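You operate a simulated robot arm through the tools that you are given. There is no shell and no other tool.

Carry out the task below with a simulated robot arm. There is one attempt and no reset: what you move stays moved.

Task
Move the black plug to socket TWO and light the lamp again.
Fine: lamp switch and socket block off before the plug moves; both end on; the grey plug stays. Where these are worked on the way, their far stop is far enough and under half their travel is too little: lamp switch.

It is judged by the outcome, as a careful person would: the job done as asked, and still so three seconds after it is handed in. It fails if anything else is knocked over, pushed out of place, dropped, spilled or broken.

Robot
A 6-joint arm with a fingered hand, fixed in place. Base frame: the origin is at the foot of the arm, x ahead of it, y to its left, z up; the work surface is at about z = 770. Lengths are in mm, angles in rad, forces in N, time in s.
With the tool pointing down near the work surface it reaches from about 160 to 900 mm from the base axis. Its first joint turns from -2.897 to 2.897 rad. Payload 5 kg.
Tool frame: the origin (TCP) lies between the finger pads and is the grasp point; the fingertips stand 37 mm ahead of it; z points along the fingers, y is the line along which they close. The gripper opens to 124 mm. The gripper's body begins 43 mm behind the TCP. The gripper is a hand of 3 fingers: y runs from the thumb to the fingers, the wrist lies at [-21, -125, -215] in the tool frame.
Orientation is that of the tool frame in the base frame, as [roll, pitch, yaw] about the fixed x, y, z axes, in that order (R = Rz(yaw) Ry(pitch) Rx(roll)). With the fingers straight down and the wrist toward the robot, the tool's x, y and z point along [0, 1, 0], [1, 0, 0] and [0, 0, -1] of the base frame.

Tools
- The arm moves only by the tool servo_tool. Its argument "moves" is text: rows parted by semicolons, each of 6 numbers parted by spaces: the shift along the tool's x, y, z in mm, then the turn, a rotation vector about the tool's x, y, z in rad. In form: dx dy dz rx ry rz; .... A call has 1 to 20 rows; each row is the pose to reach, as a shift and turn from the pose commanded when the call began, along the tool's axes at that moment. Rows are played at 5 a second. More than 50 mm and 0.15 rad between two rows, and nothing of the call is played. A pose out of reach is approached as far as the arm can. The call stops where the force on the tool passes 40 N (or 10 N more than at its start, if that is more) or the arm is blocked; 0.2 s more then pass. In this call time passes only in rows, and 0.2 s behind the last. It gives the time, the measured TCP pose, the force on the tool (base axes), the opening and the grip force at its end, in the units of the frame above (readings bear some noise), with the torque about the TCP (base axes, N m) and any sound that the robot's microphone picked up.
- Cameras (640 x 400 px; columns grow to the right, rows downward): "scene" is fixed at [400.4, -648.5, 1547.3]; the picture's right is [0.87, 0.49, 0.00], its down [0.25, -0.45, -0.86] and it looks along [-0.42, 0.75, -0.52] (base axes); focal length 228 px, centre (320, 200). "wrist" rides on the gripper at [72, -104, -154] in the tool frame; the picture's right is [-0.83, 0.26, -0.49], its down [-0.51, -0.72, 0.47] and it looks along [-0.23, 0.64, 0.73] (tool axes); focal length 243 px, centre (320, 200). There is no depth. A picture from a camera that has moved, and an enlarged one, comes with that camera's place and axes in the base frame and with its lens.
- get_image(camera): a new picture of that camera. The clock stands still meanwhile.
- finger_targets(index, middle, thumb_bend, thumb_turn): sets how far each is bent, from 0 (flat) to 100 (curled in); at 30 the hand is open as for a grip, at 70 the pads meet at the TCP. One left out holds its place. A second passes; each finger stops where it meets its share of the squeeze, and holds until it gets a number again. It is the only way to open and close the hand. It gives what a move gives, with no picture; readings hold the bend of each and the force on the fingers (four entries, about 0 where the hand has none), thumb and palm. thumb_turn goes from beside the hand (0) to across from the fingers (100), as for a grip.
- close_up(camera, box): a new picture of the part [left, top, right, bottom] of that camera's present view, enlarged. The clock stands still meanwhile.
- finish_job(): hands the job in; it is judged then, once.

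Nothing tells you positions but the pictures and the camera data. Unless the task says otherwise, let go and move clear before handing in.

The tools are called after "Request:" as a command line: name --argument value ..., lists and objects as JSON in quotes. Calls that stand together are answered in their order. servo_tool: Moves the arm, as the interface text tells. Its arguments: {"type":"object","properties":{"moves":{"type":"string"}},"required":["moves"]} The other tools are called the same way: finger_targets (index, middle, thumb_bend, thumb_turn) moves the fingers one by one; get_image (camera) takes a picture; close_up (camera, box) takes an enlarged picture of a part of a camera's view; finish_job () hands the job in.

At the start:

```text
t: 0.0
tool_pos: [721.8, 179.2, 1180.6]
ee_rot: [-3.142, 0.002, 1.57]
force: [1.1, -0.1, -0.7]
ft_torque: [0.0, -0.02, -0.01]
grip_width: 123.7
finger_force: 0.0
shape: jaw
bend: [30.0, 30.0, 30.0, 98.0]
finger forces: [0.1, 0.0, 0.0, 0.0, 0.1, 0.0]
```

scene: 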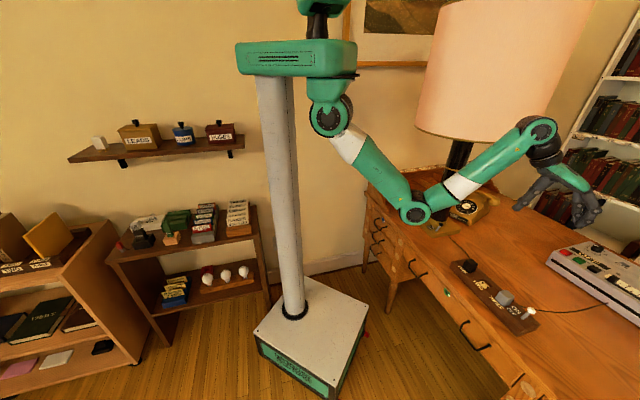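
wrist: 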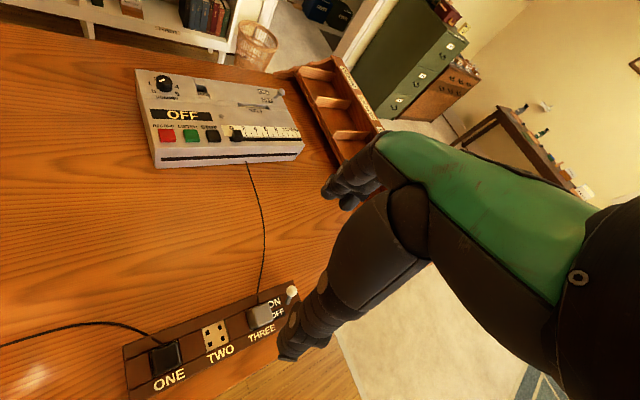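

I see a desk with a socket block (ONE with the black plug, TWO empty, THREE with the grey plug, and a switch at its end), plus a large lamp and a recorder. I'll take enlarged pictures first to locate things, including the lamp switch.

Request:
close_up --camera "scene" --box '[420, 240, 580, 340]'

Request:
close_up --camera "wrist" --box '[100, 270, 340, 400]'

Request:
close_up --camera "scene" --box '[360, 120, 520, 260]'

Request:
close_up --camera "wrist" --box '[120, 60, 320, 180]'

```text
4.00 times, centred on (500, 290) of scene
camera zoom: at [400.4, -648.5, 1547.3], right [0.87, 0.49, 0.0], down [0.25, -0.45, -0.86], along [-0.42, 0.75, -0.52], focal length 911 px, centre (-400, -160)
```

zoom: 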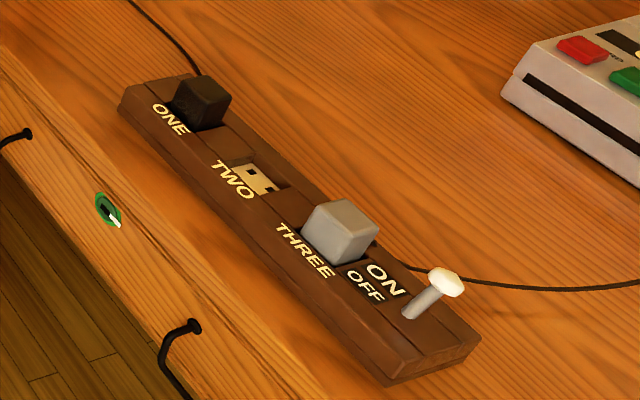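

```text
2.67 times, centred on (220, 335) of wrist
camera zoom: at [618.5, 251.0, 1331.8], right [0.26, -0.83, 0.49], down [-0.72, -0.51, -0.47], along [0.64, -0.23, -0.73], focal length 647 px, centre (587, -160)
```

zoom: 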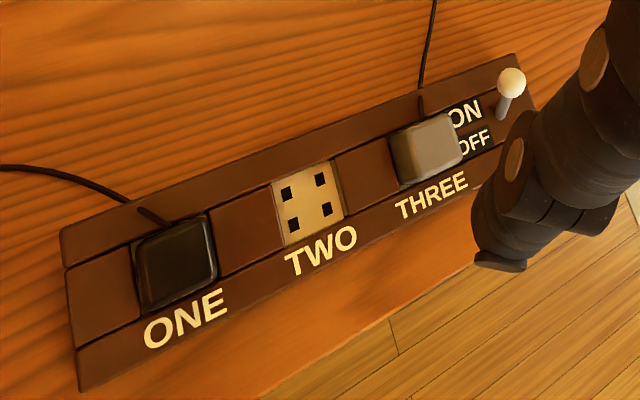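

```text
2.86 times, centred on (440, 190) of scene
camera zoom: at [400.4, -648.5, 1547.3], right [0.87, 0.49, 0.0], down [0.25, -0.45, -0.86], along [-0.42, 0.75, -0.52], focal length 651 px, centre (-23, 229)
```

zoom: 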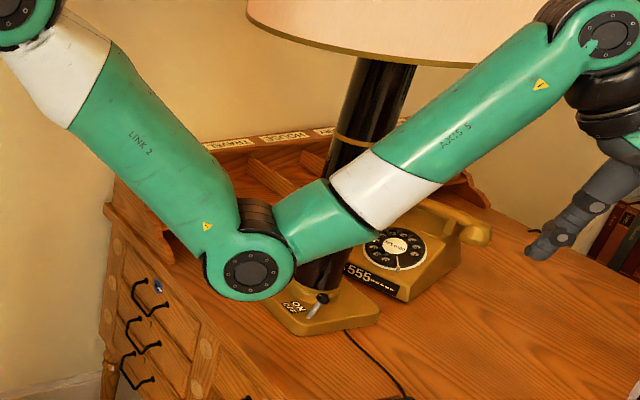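

```text
3.20 times, centred on (220, 120) of wrist
camera zoom: at [618.5, 251.0, 1331.8], right [0.26, -0.83, 0.49], down [-0.72, -0.51, -0.47], along [0.64, -0.23, -0.73], focal length 776 px, centre (640, 456)
```

zoom: 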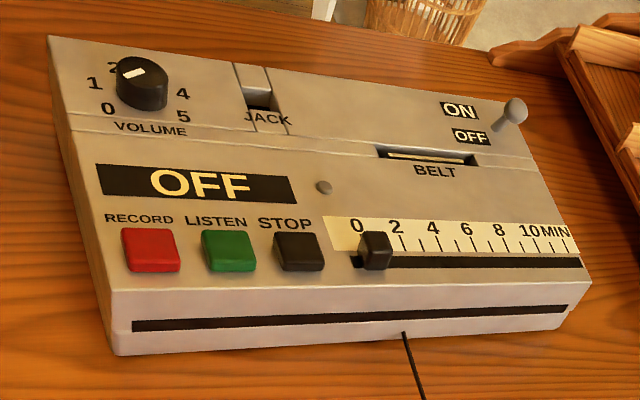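

The black plug is around (617, 239) and the block switch is at its right end; the lamp seems to have a lever on its base around (480, 505). I'll look more closely at these switches.

Request:
close_up --camera "scene" --box '[420, 200, 484, 240]'

Request:
close_up --camera "scene" --box '[400, 0, 640, 150]'

Request:
close_up --camera "scene" --box '[500, 290, 548, 320]'

Request:
close_up --camera "wrist" --box '[240, 270, 320, 320]'

```text
10.00 times, centred on (452, 220) of scene
camera zoom: at [400.4, -648.5, 1547.3], right [0.87, 0.49, 0.0], down [0.25, -0.45, -0.86], along [-0.42, 0.75, -0.52], focal length 2278 px, centre (-1000, 0)
```

zoom: 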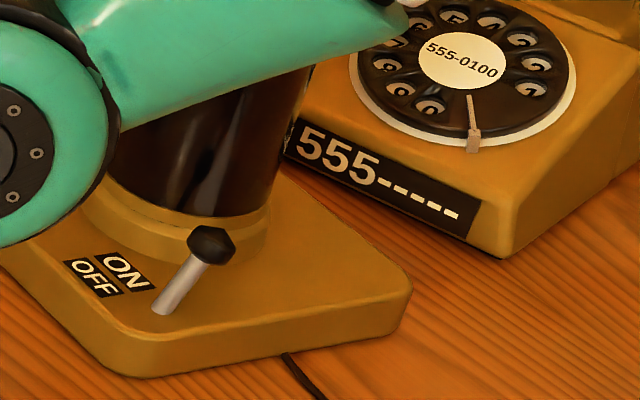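

```text
2.67 times, centred on (520, 75) of scene
camera zoom: at [400.4, -648.5, 1547.3], right [0.87, 0.49, 0.0], down [0.25, -0.45, -0.86], along [-0.42, 0.75, -0.52], focal length 608 px, centre (-213, 533)
```

zoom: 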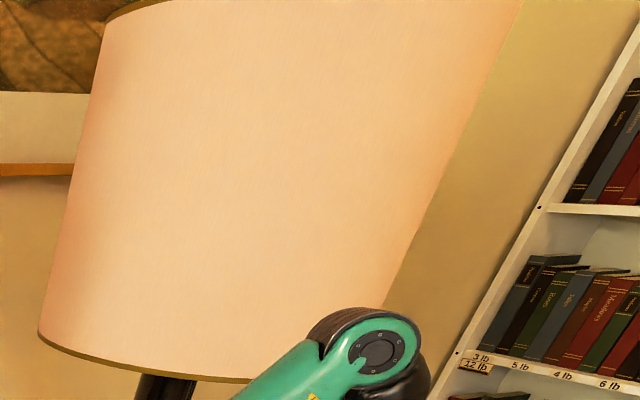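

```text
13.33 times, centred on (524, 305) of scene
camera zoom: at [400.4, -648.5, 1547.3], right [0.87, 0.49, 0.0], down [0.25, -0.45, -0.86], along [-0.42, 0.75, -0.52], focal length 3038 px, centre (-2400, -1200)
```

zoom: 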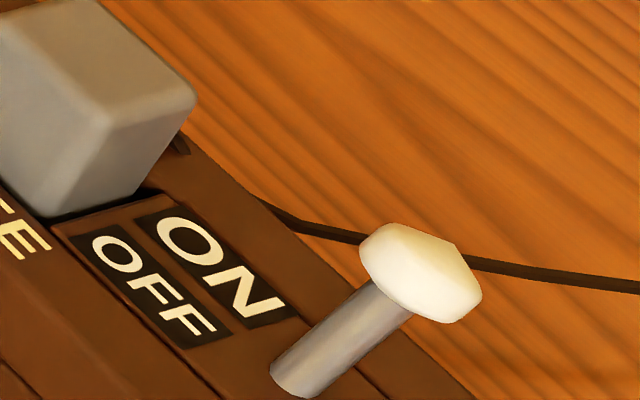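

```text
8.00 times, centred on (280, 295) of wrist
camera zoom: at [618.5, 251.0, 1331.8], right [0.26, -0.83, 0.49], down [-0.72, -0.51, -0.47], along [0.64, -0.23, -0.73], focal length 1941 px, centre (640, -560)
```

zoom: 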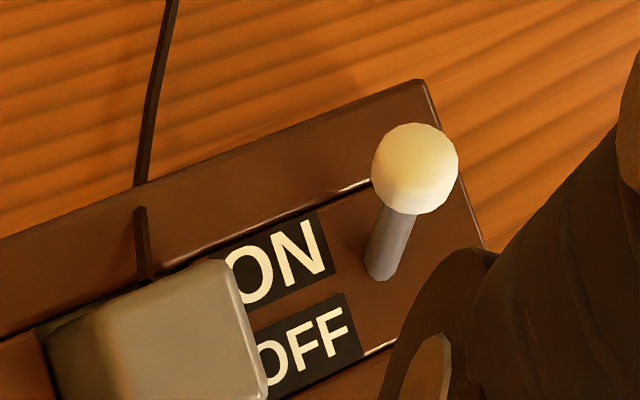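

The block lies diagonally on the desk. From the first triangulation, black plug ≈ (617, 240), grey plug ≈ (723, 124), and the block lever knob ≈ (787, 87, 849) leaning to ON. The lamp lever on the lamp foot also leans to ON. I'll move the hand toward the lamp, staying high, for a second view of its lever.

Request:
servo_tool --moves "15 -23 20 0 0 -0.035; 30 -45 40 0 0 -0.07; 45 -68 60 0 0 -0.105; 60 -91 80 0 0 -0.14; 75 -114 100 0 0 -0.175; 91 -136 120 0 0 -0.21; 106 -159 140 0 0 -0.245; 121 -182 160 0 0 -0.28; 136 -204 180 0 0 -0.315; 151 -227 200 0 0 -0.35"

Request:
get_image --camera "wrist"

Request:
get_image --camera "scene"

```text
t: 2.2
tool_pos: [497.4, 330.1, 977.9]
ee_rot: [3.141, 0.001, 1.921]
force: [-0.7, 0.4, 1.0]
ft_torque: [0.03, -0.01, 0.01]
grip_width: 123.9
finger_force: 0.2
shape: jaw
bend: [30.0, 30.0, 30.0, 98.0]
finger forces: [0.0, 0.1, 0.1, 0.0, 0.0, 0.0]
```

```text
taken
camera wrist: at [373.9, 362.1, 1130.0], right [0.53, -0.69, 0.49], down [-0.5, -0.72, -0.47], along [0.68, 0.0, -0.73], focal length 243 px, centre (320, 200)
```

wrist: 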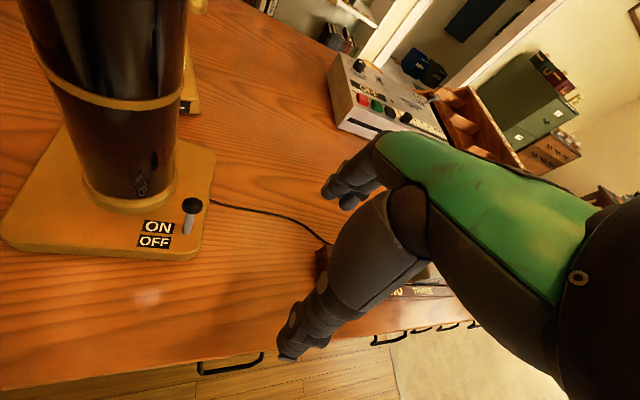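

```text
taken
```

scene: 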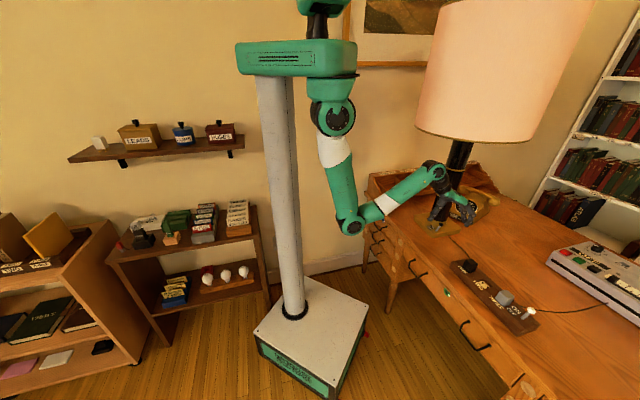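

I can see the lamp foot and its ON/OFF lever from the wrist camera now. I'll enlarge that part to triangulate.

Request:
close_up --camera "wrist" --box '[120, 180, 232, 250]'

Request:
close_up --camera "wrist" --box '[0, 0, 320, 200]'

Request:
close_up --camera "scene" --box '[400, 140, 528, 260]'

```text
5.71 times, centred on (176, 215) of wrist
camera zoom: at [373.9, 362.1, 1130.0], right [0.53, -0.69, 0.49], down [-0.5, -0.72, -0.47], along [0.68, 0.0, -0.73], focal length 1386 px, centre (1143, 114)
```

zoom: 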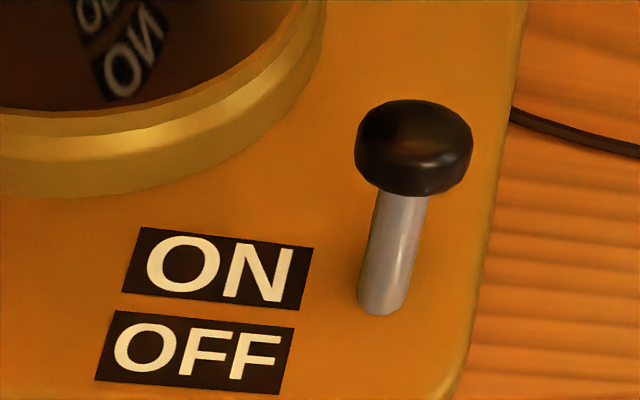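

```text
2.00 times, centred on (160, 100) of wrist
camera zoom: at [373.9, 362.1, 1130.0], right [0.53, -0.69, 0.49], down [-0.5, -0.72, -0.47], along [0.68, 0.0, -0.73], focal length 485 px, centre (640, 400)
```

zoom: 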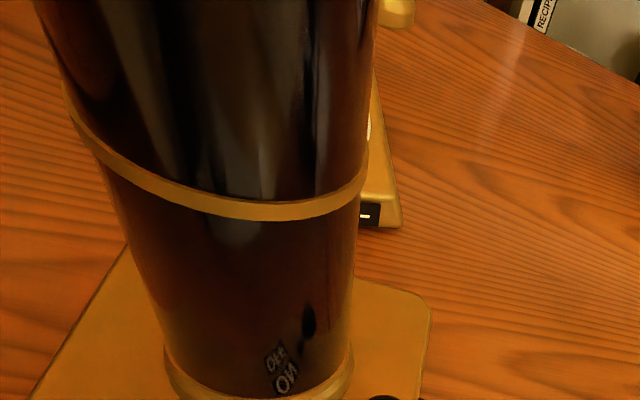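

```text
3.33 times, centred on (464, 200) of scene
camera zoom: at [400.4, -648.5, 1547.3], right [0.87, 0.49, 0.0], down [0.25, -0.45, -0.86], along [-0.42, 0.75, -0.52], focal length 759 px, centre (-160, 200)
```

zoom: 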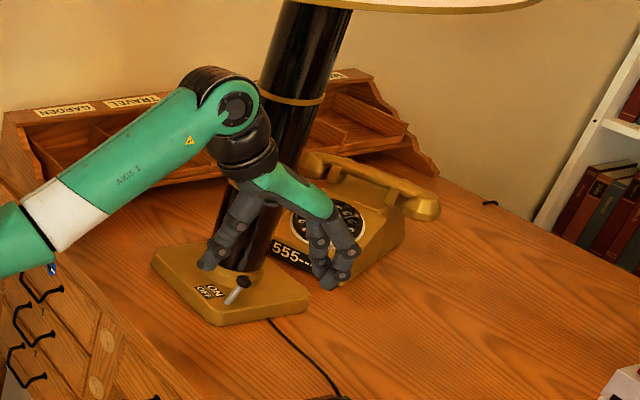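

The lamp lever pivots near (472, 452, 802) with its knob near (485, 463, 841), leaning in about (0.76, 0.65), so OFF is toward the robot. I'll close the hand into a pinch here in free space and look at its shape before using it to push.

Request:
finger_targets --index 70 --middle 70 --thumb_bend 70 --thumb_turn 100

Request:
get_image --camera "wrist"

Request:
close_up --camera "scene" --box '[416, 150, 512, 240]'

```text
t: 3.2
tool_pos: [497.3, 331.3, 978.2]
ee_rot: [-3.141, 0.0, 1.919]
force: [0.6, 0.1, -0.6]
ft_torque: [-0.02, -0.01, 0.02]
grip_width: 7.9
finger_force: 0.0
shape: fingers
bend: [70.0, 70.0, 70.0, 100.0]
finger forces: [0.0, 0.0, 0.0, 0.0, 0.0, 0.0]
```

```text
taken
camera wrist: at [374.0, 362.2, 1130.3], right [0.53, -0.69, 0.49], down [-0.5, -0.72, -0.47], along [0.68, 0.0, -0.73], focal length 243 px, centre (320, 200)
```

wrist: 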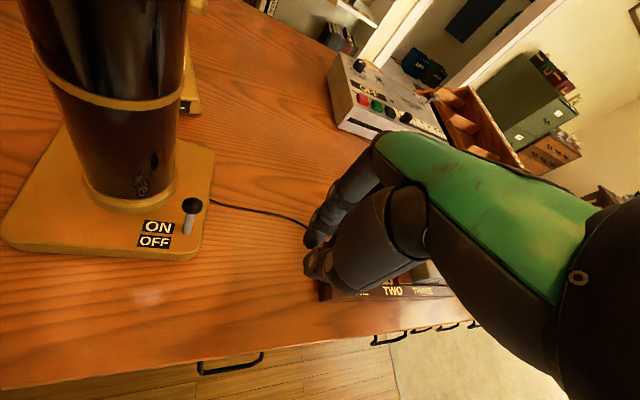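

```text
4.44 times, centred on (464, 195) of scene
camera zoom: at [400.4, -648.5, 1547.3], right [0.87, 0.49, 0.0], down [0.25, -0.45, -0.86], along [-0.42, 0.75, -0.52], focal length 1013 px, centre (-320, 222)
```

zoom: 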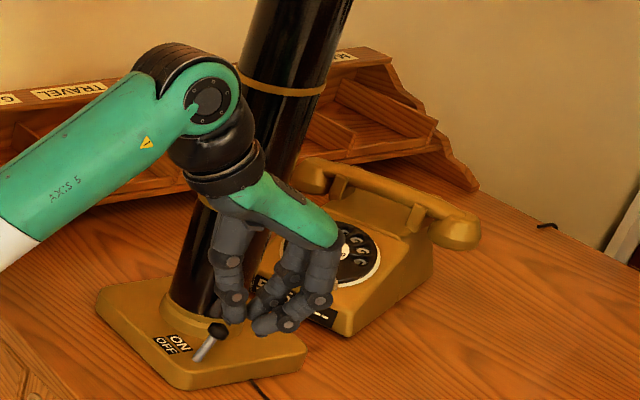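

Request:
close_up --camera "wrist" --box '[280, 120, 440, 300]'

Request:
close_up --camera "scene" --box '[440, 185, 496, 230]'

```text
2.22 times, centred on (360, 210) of wrist
camera zoom: at [374.0, 362.2, 1130.3], right [0.53, -0.69, 0.49], down [-0.5, -0.72, -0.47], along [0.68, 0.0, -0.73], focal length 539 px, centre (231, 178)
```

zoom: 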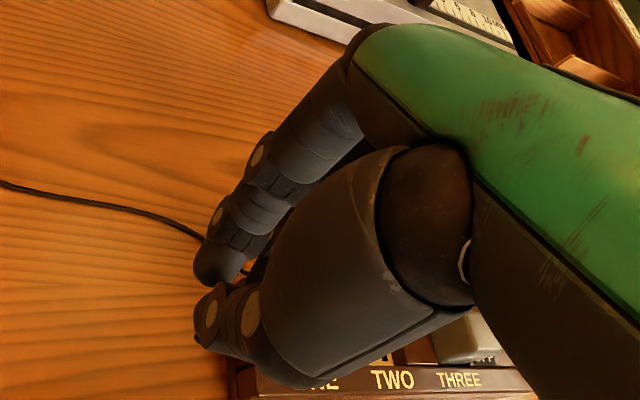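

```text
8.89 times, centred on (468, 208) of scene
camera zoom: at [400.4, -648.5, 1547.3], right [0.87, 0.49, 0.0], down [0.25, -0.45, -0.86], along [-0.42, 0.75, -0.52], focal length 2025 px, centre (-996, 133)
```

zoom: 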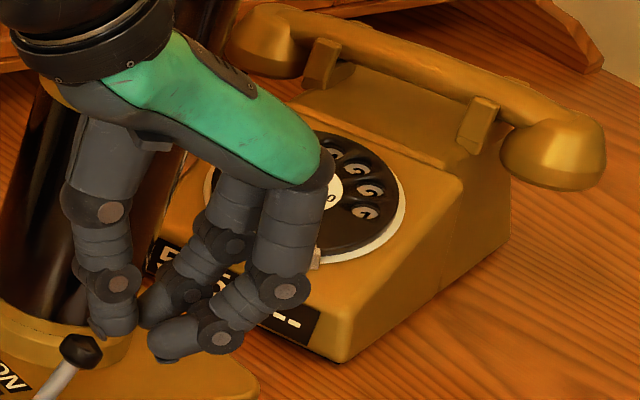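

The pinched hand is slim enough to work the lever. I'll turn the hand so its closing line runs along the lever's throw and take it to a spot above the far (post) side of the lamp knob, still high.

Request:
servo_tool --moves "21.7 12 6.3 0 0 -0.063; 43.4 24.1 12.7 0 0 -0.126; 65.1 36.2 19 0 0 -0.189; 86.8 48.2 25.3 0 0 -0.251; 108.5 60.3 31.7 0 0 -0.314; 130.2 72.3 38 0 0 -0.377"

Request:
get_image --camera "wrist"

Request:
close_up --camera "scene" --box '[408, 150, 504, 240]'

```text
t: 4.6
tool_pos: [519.7, 476.4, 941.4]
ee_rot: [3.141, -0.001, 2.298]
force: [-0.8, 0.0, -0.4]
ft_torque: [0.01, -0.02, -0.01]
grip_width: 7.2
finger_force: 0.2
shape: fingers
bend: [70.0, 70.0, 70.0, 100.0]
finger forces: [0.1, 0.0, 0.0, 0.0, 0.1, 0.1]
```

```text
taken
camera wrist: at [394.0, 459.9, 1094.3], right [0.75, -0.45, 0.49], down [-0.2, -0.86, -0.47], along [0.63, 0.25, -0.73], focal length 243 px, centre (320, 200)
```

wrist: 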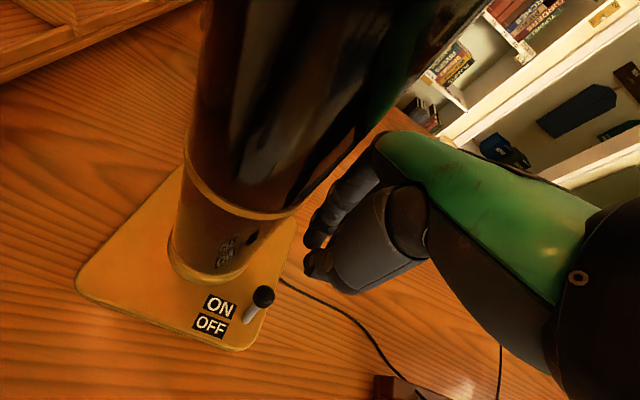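

```text
4.44 times, centred on (456, 195) of scene
camera zoom: at [400.4, -648.5, 1547.3], right [0.87, 0.49, 0.0], down [0.25, -0.45, -0.86], along [-0.42, 0.75, -0.52], focal length 1013 px, centre (-284, 222)
```

zoom: 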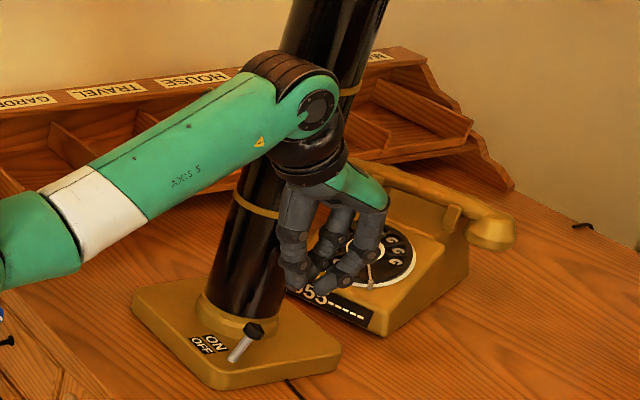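

I'll zoom in on the knob from this nearer view to refine its place.

Request:
close_up --camera "wrist" --box '[192, 240, 336, 330]'

Request:
close_up --camera "scene" --box '[424, 195, 488, 235]'

```text
4.44 times, centred on (264, 285) of wrist
camera zoom: at [394.0, 459.9, 1094.3], right [0.75, -0.45, 0.49], down [-0.2, -0.86, -0.47], along [0.63, 0.25, -0.73], focal length 1078 px, centre (569, -178)
```

zoom: 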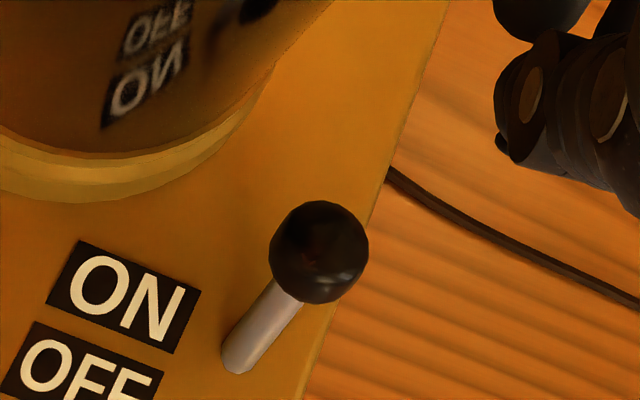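

```text
10.00 times, centred on (456, 215) of scene
camera zoom: at [400.4, -648.5, 1547.3], right [0.87, 0.49, 0.0], down [0.25, -0.45, -0.86], along [-0.42, 0.75, -0.52], focal length 2278 px, centre (-1040, 50)
```

zoom: 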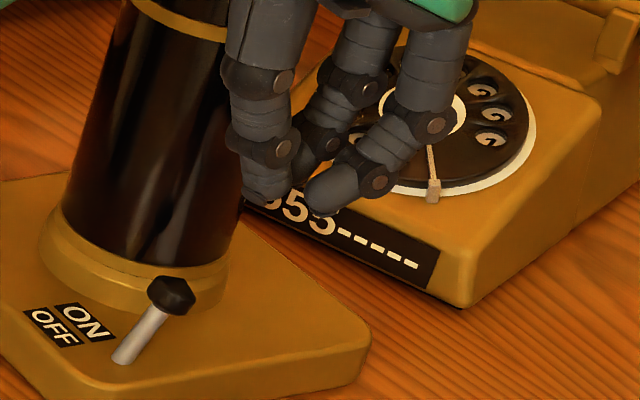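

The knob refines to about (486.5, 464, 839), and the lamp post (radius about 49 at the collar) is centred near (468, 546). I'll shift slightly away from the knob and lower the pinched tips to knob height on its post side.

Request:
servo_tool --moves "7 9 10 0 0 0; 7 9 30 0 0 0; 7 9 50 0 0 0; 7 9 65 0 0 0; 7 9 75 0 0 0"

Request:
get_image --camera "wrist"

Request:
close_up --camera "scene" --box '[424, 195, 488, 235]'

```text
t: 5.8
tool_pos: [520.5, 489.7, 866.4]
ee_rot: [3.142, 0.0, 2.296]
force: [-0.5, 0.5, 0.2]
ft_torque: [-0.01, 0.03, 0.03]
grip_width: 7.4
finger_force: 0.0
shape: fingers
bend: [70.0, 70.0, 70.0, 100.0]
finger forces: [0.1, 0.0, 0.0, 0.0, 0.1, 0.1]
```

```text
taken
camera wrist: at [395.1, 473.7, 1019.1], right [0.75, -0.45, 0.49], down [-0.2, -0.86, -0.47], along [0.63, 0.25, -0.73], focal length 243 px, centre (320, 200)
```

wrist: 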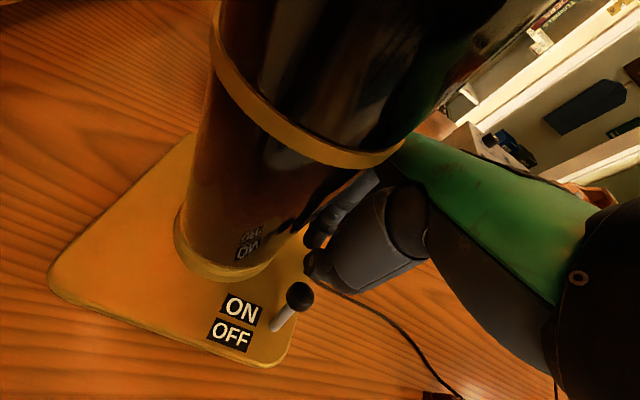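

```text
10.00 times, centred on (456, 215) of scene
camera zoom: at [400.4, -648.5, 1547.3], right [0.87, 0.49, 0.0], down [0.25, -0.45, -0.86], along [-0.42, 0.75, -0.52], focal length 2278 px, centre (-1040, 50)
```

zoom: 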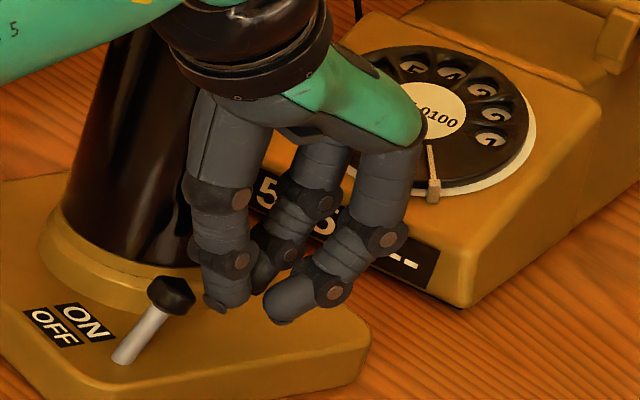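

The thumb side sits just behind the knob. I'll drag it toward the robot in small steps and watch the force.

Request:
servo_tool --moves "0 -4 0 0 0 0; 0 -8 0 0 0 0; 0 -12 0 0 0 0; 0 -16 0 0 0 0; 0 -20 0 0 0 0; 0 -24 0 0 0 0; 0 -28 0 0 0 0; 0 -32 0 0 0 0"

Request:
get_image --camera "wrist"

Request:
close_up --camera "scene" --box '[424, 195, 488, 235]'

```text
t: 7.6
tool_pos: [497.1, 466.7, 865.1]
ee_rot: [-3.141, -0.001, 2.299]
force: [0.0, -0.1, 0.0]
ft_torque: [0.02, 0.0, 0.02]
grip_width: 7.0
finger_force: 0.2
shape: fingers
bend: [70.0, 70.0, 70.0, 100.0]
finger forces: [0.1, 0.1, 0.0, 0.0, 0.0, 0.0]
heard: click
```

```text
taken
camera wrist: at [371.3, 450.9, 1018.6], right [0.75, -0.45, 0.49], down [-0.2, -0.86, -0.47], along [0.63, 0.25, -0.73], focal length 243 px, centre (320, 200)
```

wrist: 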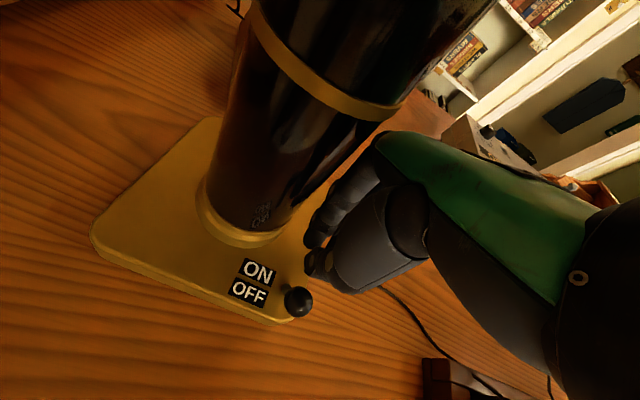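

```text
10.00 times, centred on (456, 215) of scene
camera zoom: at [400.4, -648.5, 1547.3], right [0.87, 0.49, 0.0], down [0.25, -0.45, -0.86], along [-0.42, 0.75, -0.52], focal length 2278 px, centre (-1040, 50)
```

zoom: 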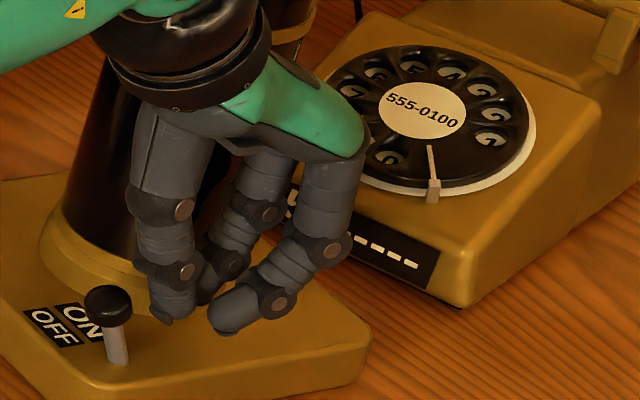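

I heard a click, and the lever now leans to the OFF side. I'll lift straight up clear of it and check the lamp and lever.

Request:
servo_tool --moves "0 3 -15 0 0 0; 0 3 -40 0 0 0; 0 3 -65 0 0 0; 0 3 -90 0 0 0; 0 3 -110 0 0 0"

Request:
get_image --camera "scene"

Request:
close_up --camera "wrist" --box '[176, 220, 336, 320]'

Request:
close_up --camera "scene" --box '[424, 195, 488, 235]'

```text
t: 8.8
tool_pos: [499.3, 468.8, 976.7]
ee_rot: [-3.139, 0.0, 2.299]
force: [0.6, -0.6, -0.3]
ft_torque: [0.01, 0.0, 0.03]
grip_width: 7.1
finger_force: 0.0
shape: fingers
bend: [70.0, 70.0, 70.0, 100.0]
finger forces: [0.0, 0.0, 0.0, 0.1, 0.1, 0.0]
```

```text
taken
```

scene: 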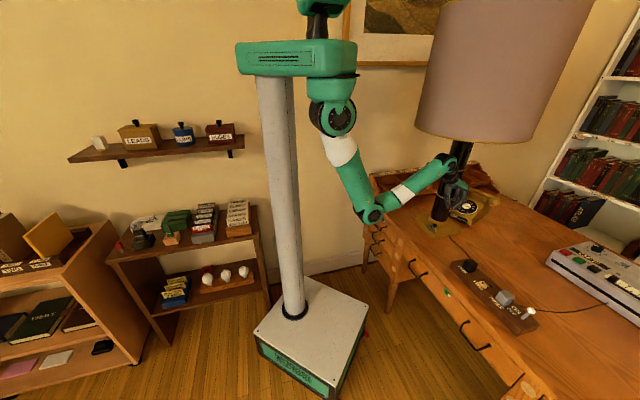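

```text
4.00 times, centred on (256, 270) of wrist
camera zoom: at [373.4, 454.7, 1129.5], right [0.75, -0.45, 0.49], down [-0.2, -0.86, -0.47], along [0.63, 0.25, -0.73], focal length 970 px, centre (576, -80)
```

zoom: 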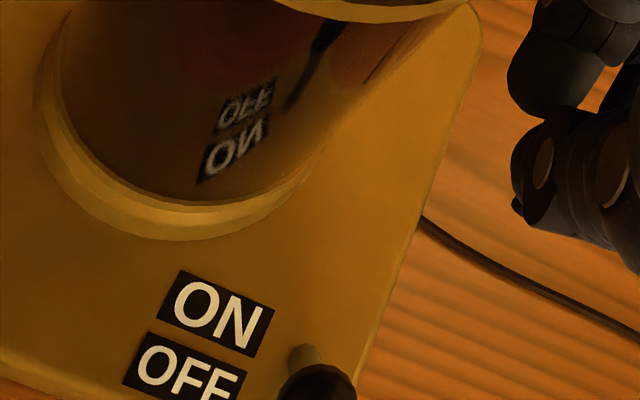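

```text
10.00 times, centred on (456, 215) of scene
camera zoom: at [400.4, -648.5, 1547.3], right [0.87, 0.49, 0.0], down [0.25, -0.45, -0.86], along [-0.42, 0.75, -0.52], focal length 2278 px, centre (-1040, 50)
```

zoom: 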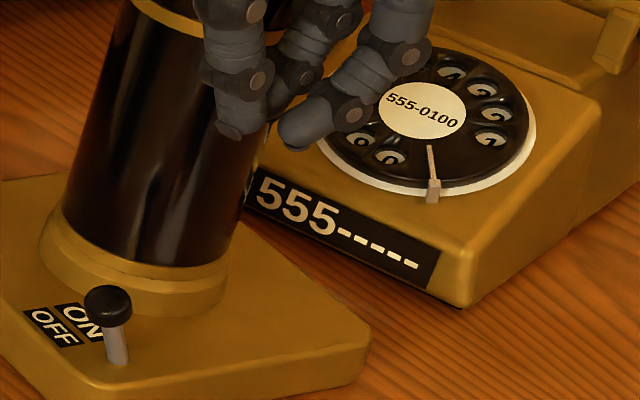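

The lamp is off and its lever sits on OFF. Next comes the block switch: I'll travel high along the desk to just beyond its knob, near (822, 111), for a closer look.

Request:
servo_tool --moves "-40 0 0 0 0 0; -80 0 0 0 0 0; -120 1 0 0 0 0; -160 1 0 0 0 0; -200 1 0 0 0 0; -241 1 0 0 0 0; -281 2 0 0 0 0; -321 2 0 0 0 0; -361 2 0 0 0 0; -401 2 0 0 0 0; -441 3 0 0 0 0; -482 3 0 0 0 0"

Request:
get_image --camera "wrist"

Request:
get_image --camera "scene"

```text
t: 11.4
tool_pos: [823.6, 112.4, 973.9]
ee_rot: [3.142, -0.001, 2.298]
force: [0.0, 0.9, -0.4]
ft_torque: [-0.04, -0.03, 0.01]
grip_width: 7.3
finger_force: 0.1
shape: fingers
bend: [70.0, 70.0, 70.0, 100.0]
finger forces: [0.0, 0.0, 0.0, 0.0, 0.1, 0.0]
```

```text
taken
camera wrist: at [697.3, 96.8, 1127.7], right [0.75, -0.45, 0.49], down [-0.2, -0.86, -0.47], along [0.63, 0.25, -0.73], focal length 243 px, centre (320, 200)
```

wrist: 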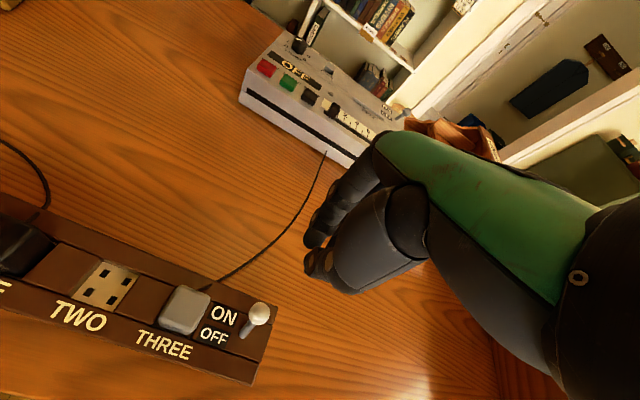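

```text
taken
```

scene: 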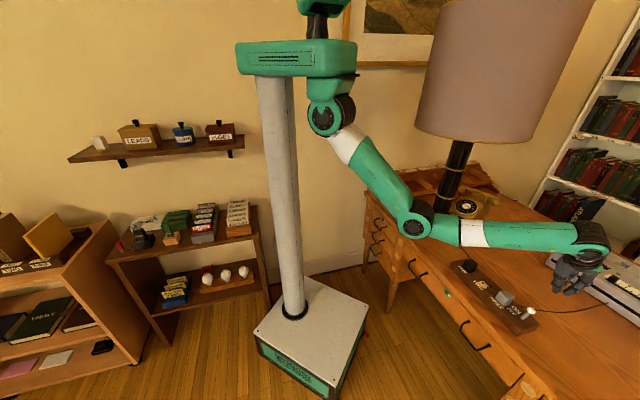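

Request:
close_up --camera "wrist" --box '[160, 270, 320, 370]'

Request:
close_up --camera "wrist" --box '[0, 190, 240, 340]'

Request:
close_up --camera "scene" --box '[456, 250, 552, 340]'

```text
4.00 times, centred on (240, 320) of wrist
camera zoom: at [697.3, 96.8, 1127.7], right [0.75, -0.45, 0.49], down [-0.2, -0.86, -0.47], along [0.63, 0.25, -0.73], focal length 970 px, centre (640, -280)
```

zoom: 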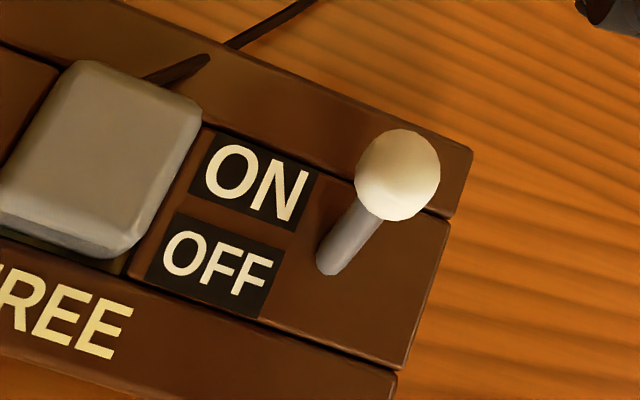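

```text
2.67 times, centred on (120, 265) of wrist
camera zoom: at [697.3, 96.8, 1127.7], right [0.75, -0.45, 0.49], down [-0.2, -0.86, -0.47], along [0.63, 0.25, -0.73], focal length 647 px, centre (853, 27)
```

zoom: 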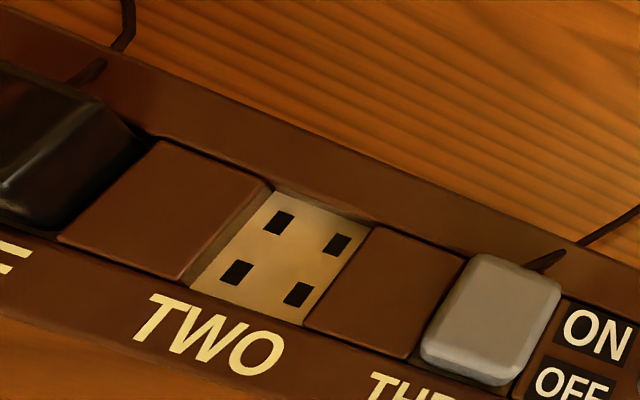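

```text
4.44 times, centred on (504, 295) of scene
camera zoom: at [400.4, -648.5, 1547.3], right [0.87, 0.49, 0.0], down [0.25, -0.45, -0.86], along [-0.42, 0.75, -0.52], focal length 1013 px, centre (-498, -222)
```

zoom: 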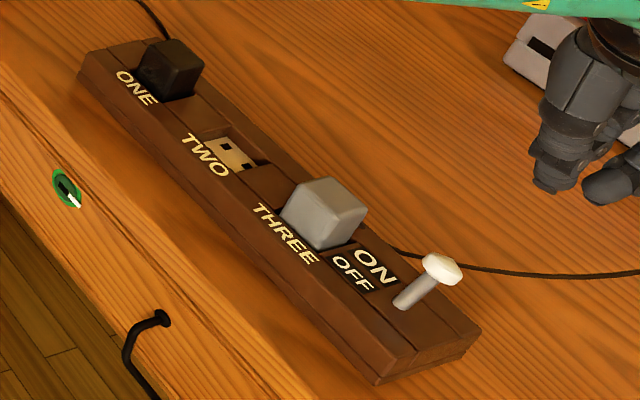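

The block knob is at about (786.5, 87.6, 849), the same shape as the lamp's, and the sockets sit in shallow pockets. I'm already at the matching offset behind the knob, so I'll lower now.

Request:
servo_tool --moves "0 0 20 0 0 0; 0 0 45 0 0 0; 0 0 70 0 0 0; 0 0 88 0 0 0; 0 0 98 0 0 0"

Request:
get_image --camera "wrist"

Request:
close_up --camera "scene" --box '[488, 270, 568, 320]'

```text
t: 12.6
tool_pos: [822.5, 110.6, 876.7]
ee_rot: [-3.142, 0.001, 2.298]
force: [1.1, 1.0, -0.2]
ft_torque: [0.01, -0.01, 0.01]
grip_width: 6.8
finger_force: 0.0
shape: fingers
bend: [70.0, 70.0, 70.0, 100.0]
finger forces: [0.1, 0.0, 0.0, 0.0, 0.1, 0.1]
```

```text
taken
camera wrist: at [695.8, 95.3, 1030.5], right [0.75, -0.45, 0.49], down [-0.2, -0.86, -0.47], along [0.63, 0.25, -0.73], focal length 243 px, centre (320, 200)
```

wrist: 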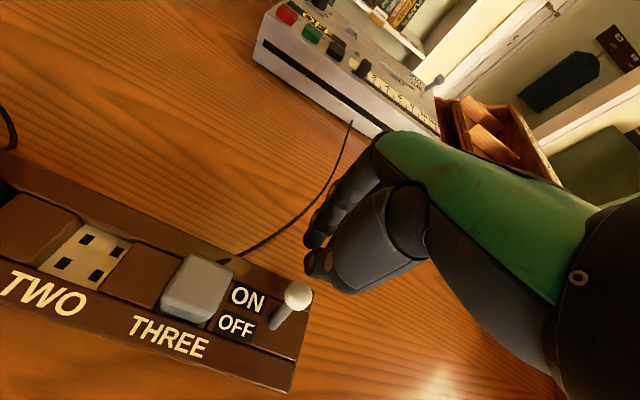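

```text
8.00 times, centred on (528, 295) of scene
camera zoom: at [400.4, -648.5, 1547.3], right [0.87, 0.49, 0.0], down [0.25, -0.45, -0.86], along [-0.42, 0.75, -0.52], focal length 1823 px, centre (-1344, -560)
```

zoom: 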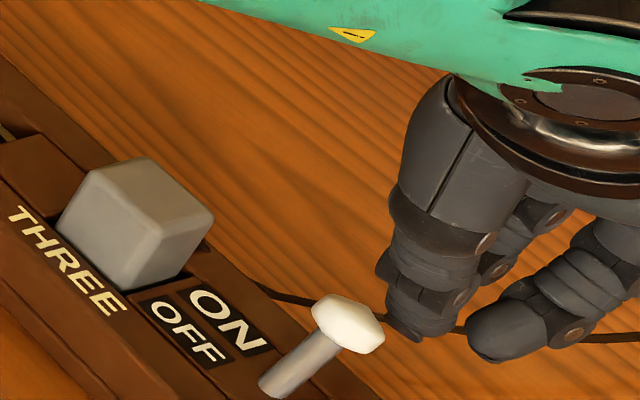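

The tip is lined up behind the block's knob. Dragging toward the OFF side in small steps.

Request:
servo_tool --moves "0 -4 0 0 0 0; 0 -8 0 0 0 0; 0 -12 0 0 0 0; 0 -16 0 0 0 0; 0 -20 0 0 0 0; 0 -24 0 0 0 0; 0 -28 0 0 0 0; 0 -32 0 0 0 0"

Request:
get_image --camera "wrist"

Request:
close_up --camera "scene" --box '[488, 270, 568, 320]'

```text
t: 14.4
tool_pos: [796.7, 88.9, 878.2]
ee_rot: [-3.14, 0.001, 2.299]
force: [0.5, 0.5, -0.2]
ft_torque: [0.0, 0.03, -0.03]
grip_width: 7.3
finger_force: 0.0
shape: fingers
bend: [70.0, 70.0, 70.0, 100.0]
finger forces: [0.0, 0.1, 0.1, 0.0, 0.0, 0.0]
heard: click
```

```text
taken
camera wrist: at [671.3, 74.1, 1030.6], right [0.75, -0.45, 0.49], down [-0.2, -0.86, -0.47], along [0.63, 0.25, -0.73], focal length 243 px, centre (320, 200)
```

wrist: 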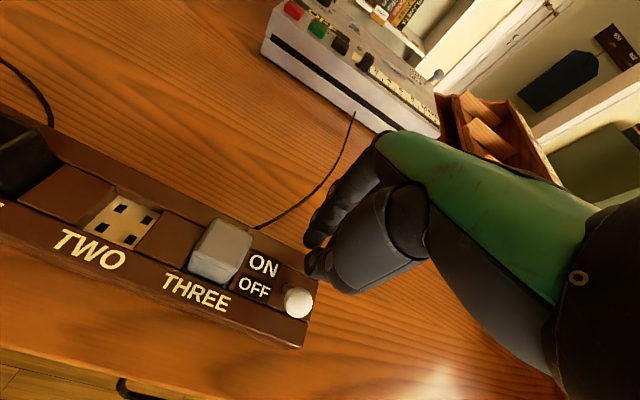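

```text
8.00 times, centred on (528, 295) of scene
camera zoom: at [400.4, -648.5, 1547.3], right [0.87, 0.49, 0.0], down [0.25, -0.45, -0.86], along [-0.42, 0.75, -0.52], focal length 1823 px, centre (-1344, -560)
```

zoom: 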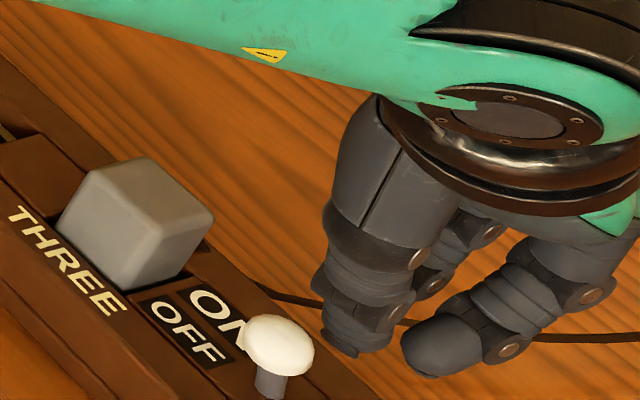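

Another click; the block lever now leans to OFF. I'll lift clear and travel high to above the black plug in socket ONE.

Request:
servo_tool --moves "0 3 -20 0 0 0; 0 3 -55 0 0 0; 0 3 -90 0 0 0; 0 3 -110 0 0 0; 40 -3 -110 0 0 0; 80 -10 -110 0 0 0; 120 -17 -110 0 0 0; 160 -24 -110 0 0 0; 200 -31 -110 0 0 0; 232 -36 -110 0 0 0"

Request:
finger_targets --index 30 --middle 30 --thumb_bend 30 --thumb_turn 100

Request:
get_image --camera "wrist"

Request:
get_image --camera "scene"

```text
t: 16.6
tool_pos: [619.2, 238.7, 987.5]
ee_rot: [-3.141, -0.001, 2.297]
force: [0.6, -0.9, 0.7]
ft_torque: [0.01, -0.01, 0.03]
grip_width: 7.1
finger_force: 0.1
shape: fingers
bend: [70.0, 70.0, 70.0, 100.0]
finger forces: [0.0, 0.0, 0.0, 0.0, 0.1, 0.0]
```

```text
t: 17.6
tool_pos: [619.2, 237.6, 988.1]
ee_rot: [-3.141, 0.0, 2.298]
force: [0.5, -0.4, 0.4]
ft_torque: [-0.01, -0.01, -0.03]
grip_width: 128.6
finger_force: 0.0
shape: fingers
bend: [30.0, 30.0, 30.0, 98.0]
finger forces: [0.0, 0.0, 0.0, 0.1, 0.0, 0.1]
```

```text
taken
camera wrist: at [492.4, 222.3, 1140.9], right [0.75, -0.45, 0.49], down [-0.2, -0.86, -0.47], along [0.63, 0.25, -0.73], focal length 243 px, centre (320, 200)
```

wrist: 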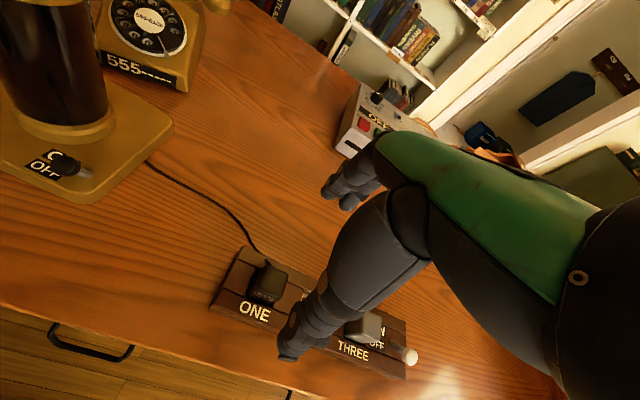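

```text
taken
```

scene: 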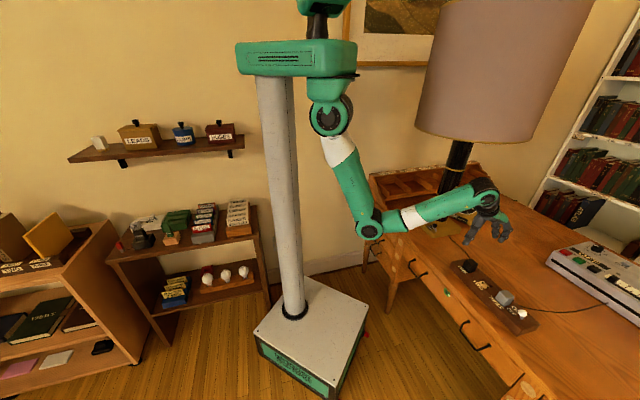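

The hand is open above the black plug. I'll enlarge both views to fix the plug's place, turn and height.

Request:
close_up --camera "wrist" --box '[200, 230, 320, 330]'

Request:
close_up --camera "scene" --box '[448, 250, 496, 280]'

Request:
close_up --camera "scene" --box '[480, 270, 528, 300]'

Request:
close_up --camera "scene" --box '[456, 210, 520, 290]'

```text
4.00 times, centred on (260, 280) of wrist
camera zoom: at [492.4, 222.3, 1140.9], right [0.75, -0.45, 0.49], down [-0.2, -0.86, -0.47], along [0.63, 0.25, -0.73], focal length 970 px, centre (560, -120)
```

zoom: 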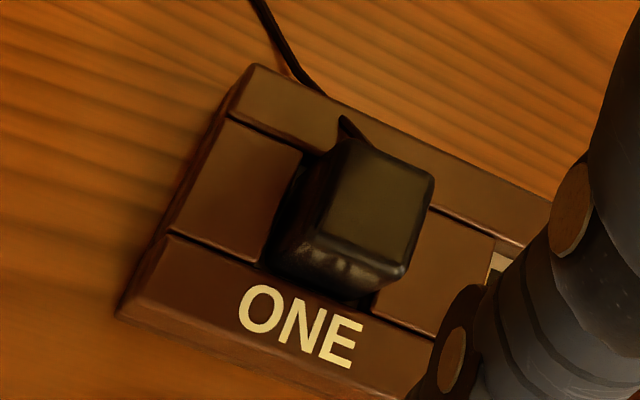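

```text
13.33 times, centred on (472, 265) of scene
camera zoom: at [400.4, -648.5, 1547.3], right [0.87, 0.49, 0.0], down [0.25, -0.45, -0.86], along [-0.42, 0.75, -0.52], focal length 3038 px, centre (-1707, -667)
```

zoom: 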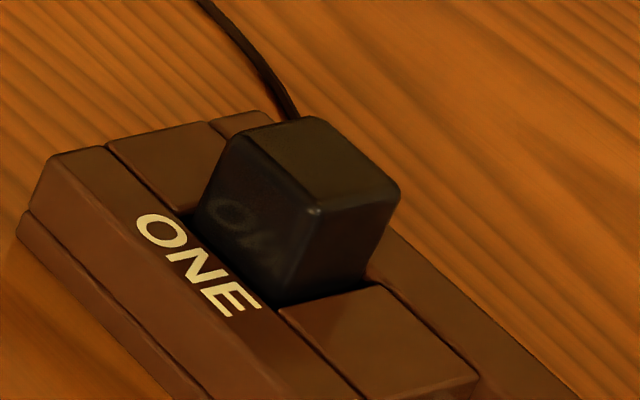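

```text
13.33 times, centred on (504, 285) of scene
camera zoom: at [400.4, -648.5, 1547.3], right [0.87, 0.49, 0.0], down [0.25, -0.45, -0.86], along [-0.42, 0.75, -0.52], focal length 3038 px, centre (-2133, -933)
```

zoom: 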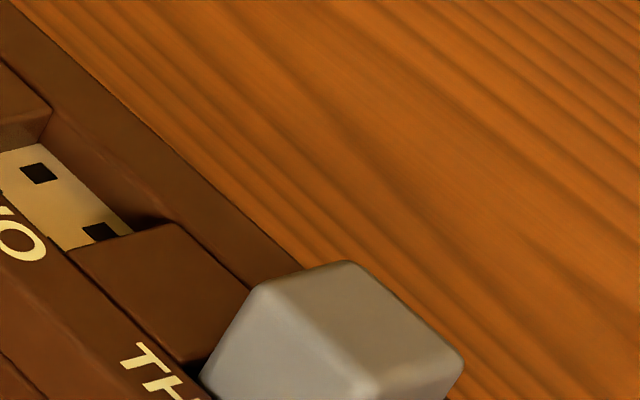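

```text
5.00 times, centred on (488, 250) of scene
camera zoom: at [400.4, -648.5, 1547.3], right [0.87, 0.49, 0.0], down [0.25, -0.45, -0.86], along [-0.42, 0.75, -0.52], focal length 1139 px, centre (-520, -50)
```

zoom: 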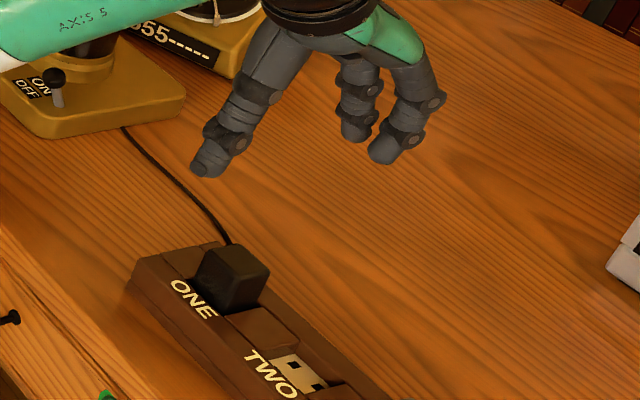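

The plug top centre comes out near (616.5, 237.3, 847) with the block's top near z = 814, and the row of sockets runs at about -46°, so TWO is near (672, 181). I'll square the hand to the block, centre it over the plug, and pre-close the fingers to a bit wider than the plug.

Request:
servo_tool --moves "0 0 10 0 0 -0.012; 1 -1 20 0 0 -0.024; 2 -2 30 0 0 -0.036; 2 -2 40 0 0 -0.036"

Request:
finger_targets --index 53 --middle 53 --thumb_bend 53 --thumb_turn 100

Request:
get_image --camera "wrist"

Request:
close_up --camera "scene" --box '[440, 220, 520, 285]'

```text
t: 18.6
tool_pos: [613.8, 239.1, 948.7]
ee_rot: [-3.141, 0.0, 2.334]
force: [0.4, 0.5, -0.3]
ft_torque: [0.0, 0.0, 0.01]
grip_width: 128.1
finger_force: 0.0
shape: fingers
bend: [30.0, 30.0, 30.0, 98.0]
finger forces: [0.0, 0.0, 0.0, 0.0, 0.0, 0.0]
```

```text
t: 19.6
tool_pos: [614.1, 238.6, 949.0]
ee_rot: [-3.141, 0.001, 2.336]
force: [0.6, -0.8, -0.1]
ft_torque: [-0.01, -0.01, -0.03]
grip_width: 58.7
finger_force: 0.1
shape: fingers
bend: [53.0, 53.0, 53.0, 100.0]
finger forces: [0.0, 0.0, 0.0, 0.1, 0.1, 0.1]
```

```text
taken
camera wrist: at [489.1, 218.9, 1101.2], right [0.76, -0.42, 0.49], down [-0.17, -0.87, -0.47], along [0.62, 0.28, -0.73], focal length 243 px, centre (320, 200)
```

wrist: 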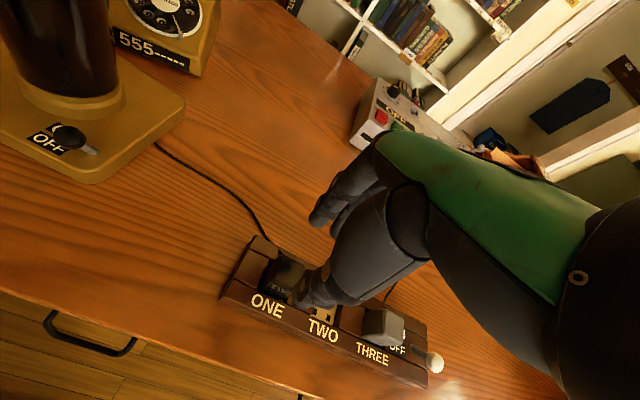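

```text
6.15 times, centred on (480, 252) of scene
camera zoom: at [400.4, -648.5, 1547.3], right [0.87, 0.49, 0.0], down [0.25, -0.45, -0.86], along [-0.42, 0.75, -0.52], focal length 1402 px, centre (-665, -123)
```

zoom: 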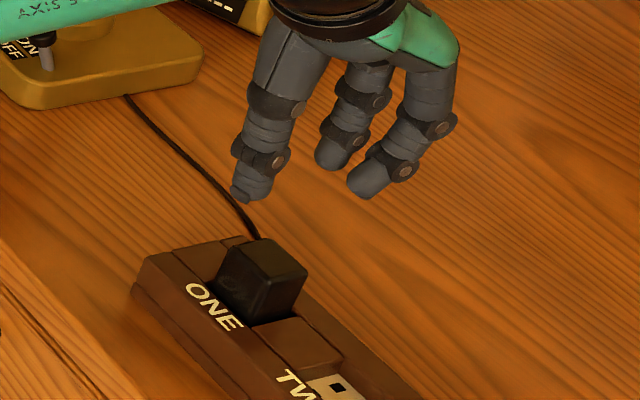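

I'll check closely where the fingertips stand relative to the plug.

Request:
close_up --camera "wrist" --box '[240, 170, 400, 330]'

Request:
close_up --camera "scene" --box '[456, 225, 520, 265]'

```text
2.50 times, centred on (320, 250) of wrist
camera zoom: at [489.1, 218.9, 1101.2], right [0.76, -0.42, 0.49], down [-0.17, -0.87, -0.47], along [0.62, 0.28, -0.73], focal length 606 px, centre (320, 75)
```

zoom: 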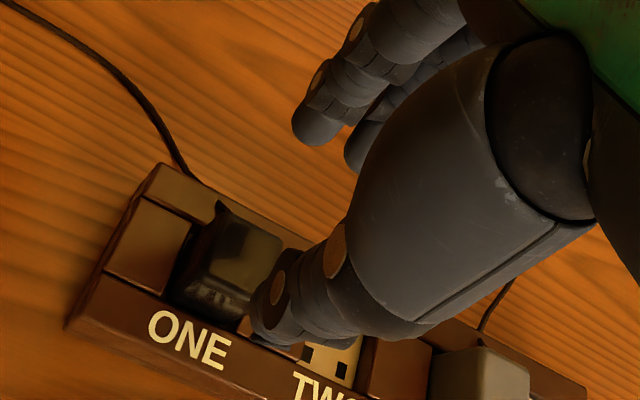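

```text
10.00 times, centred on (488, 245) of scene
camera zoom: at [400.4, -648.5, 1547.3], right [0.87, 0.49, 0.0], down [0.25, -0.45, -0.86], along [-0.42, 0.75, -0.52], focal length 2278 px, centre (-1360, -250)
```

zoom: 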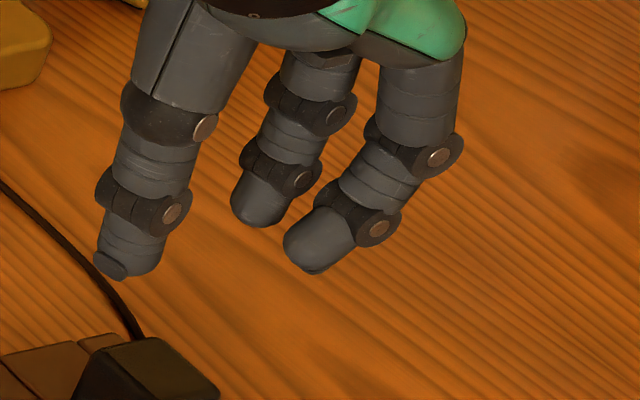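

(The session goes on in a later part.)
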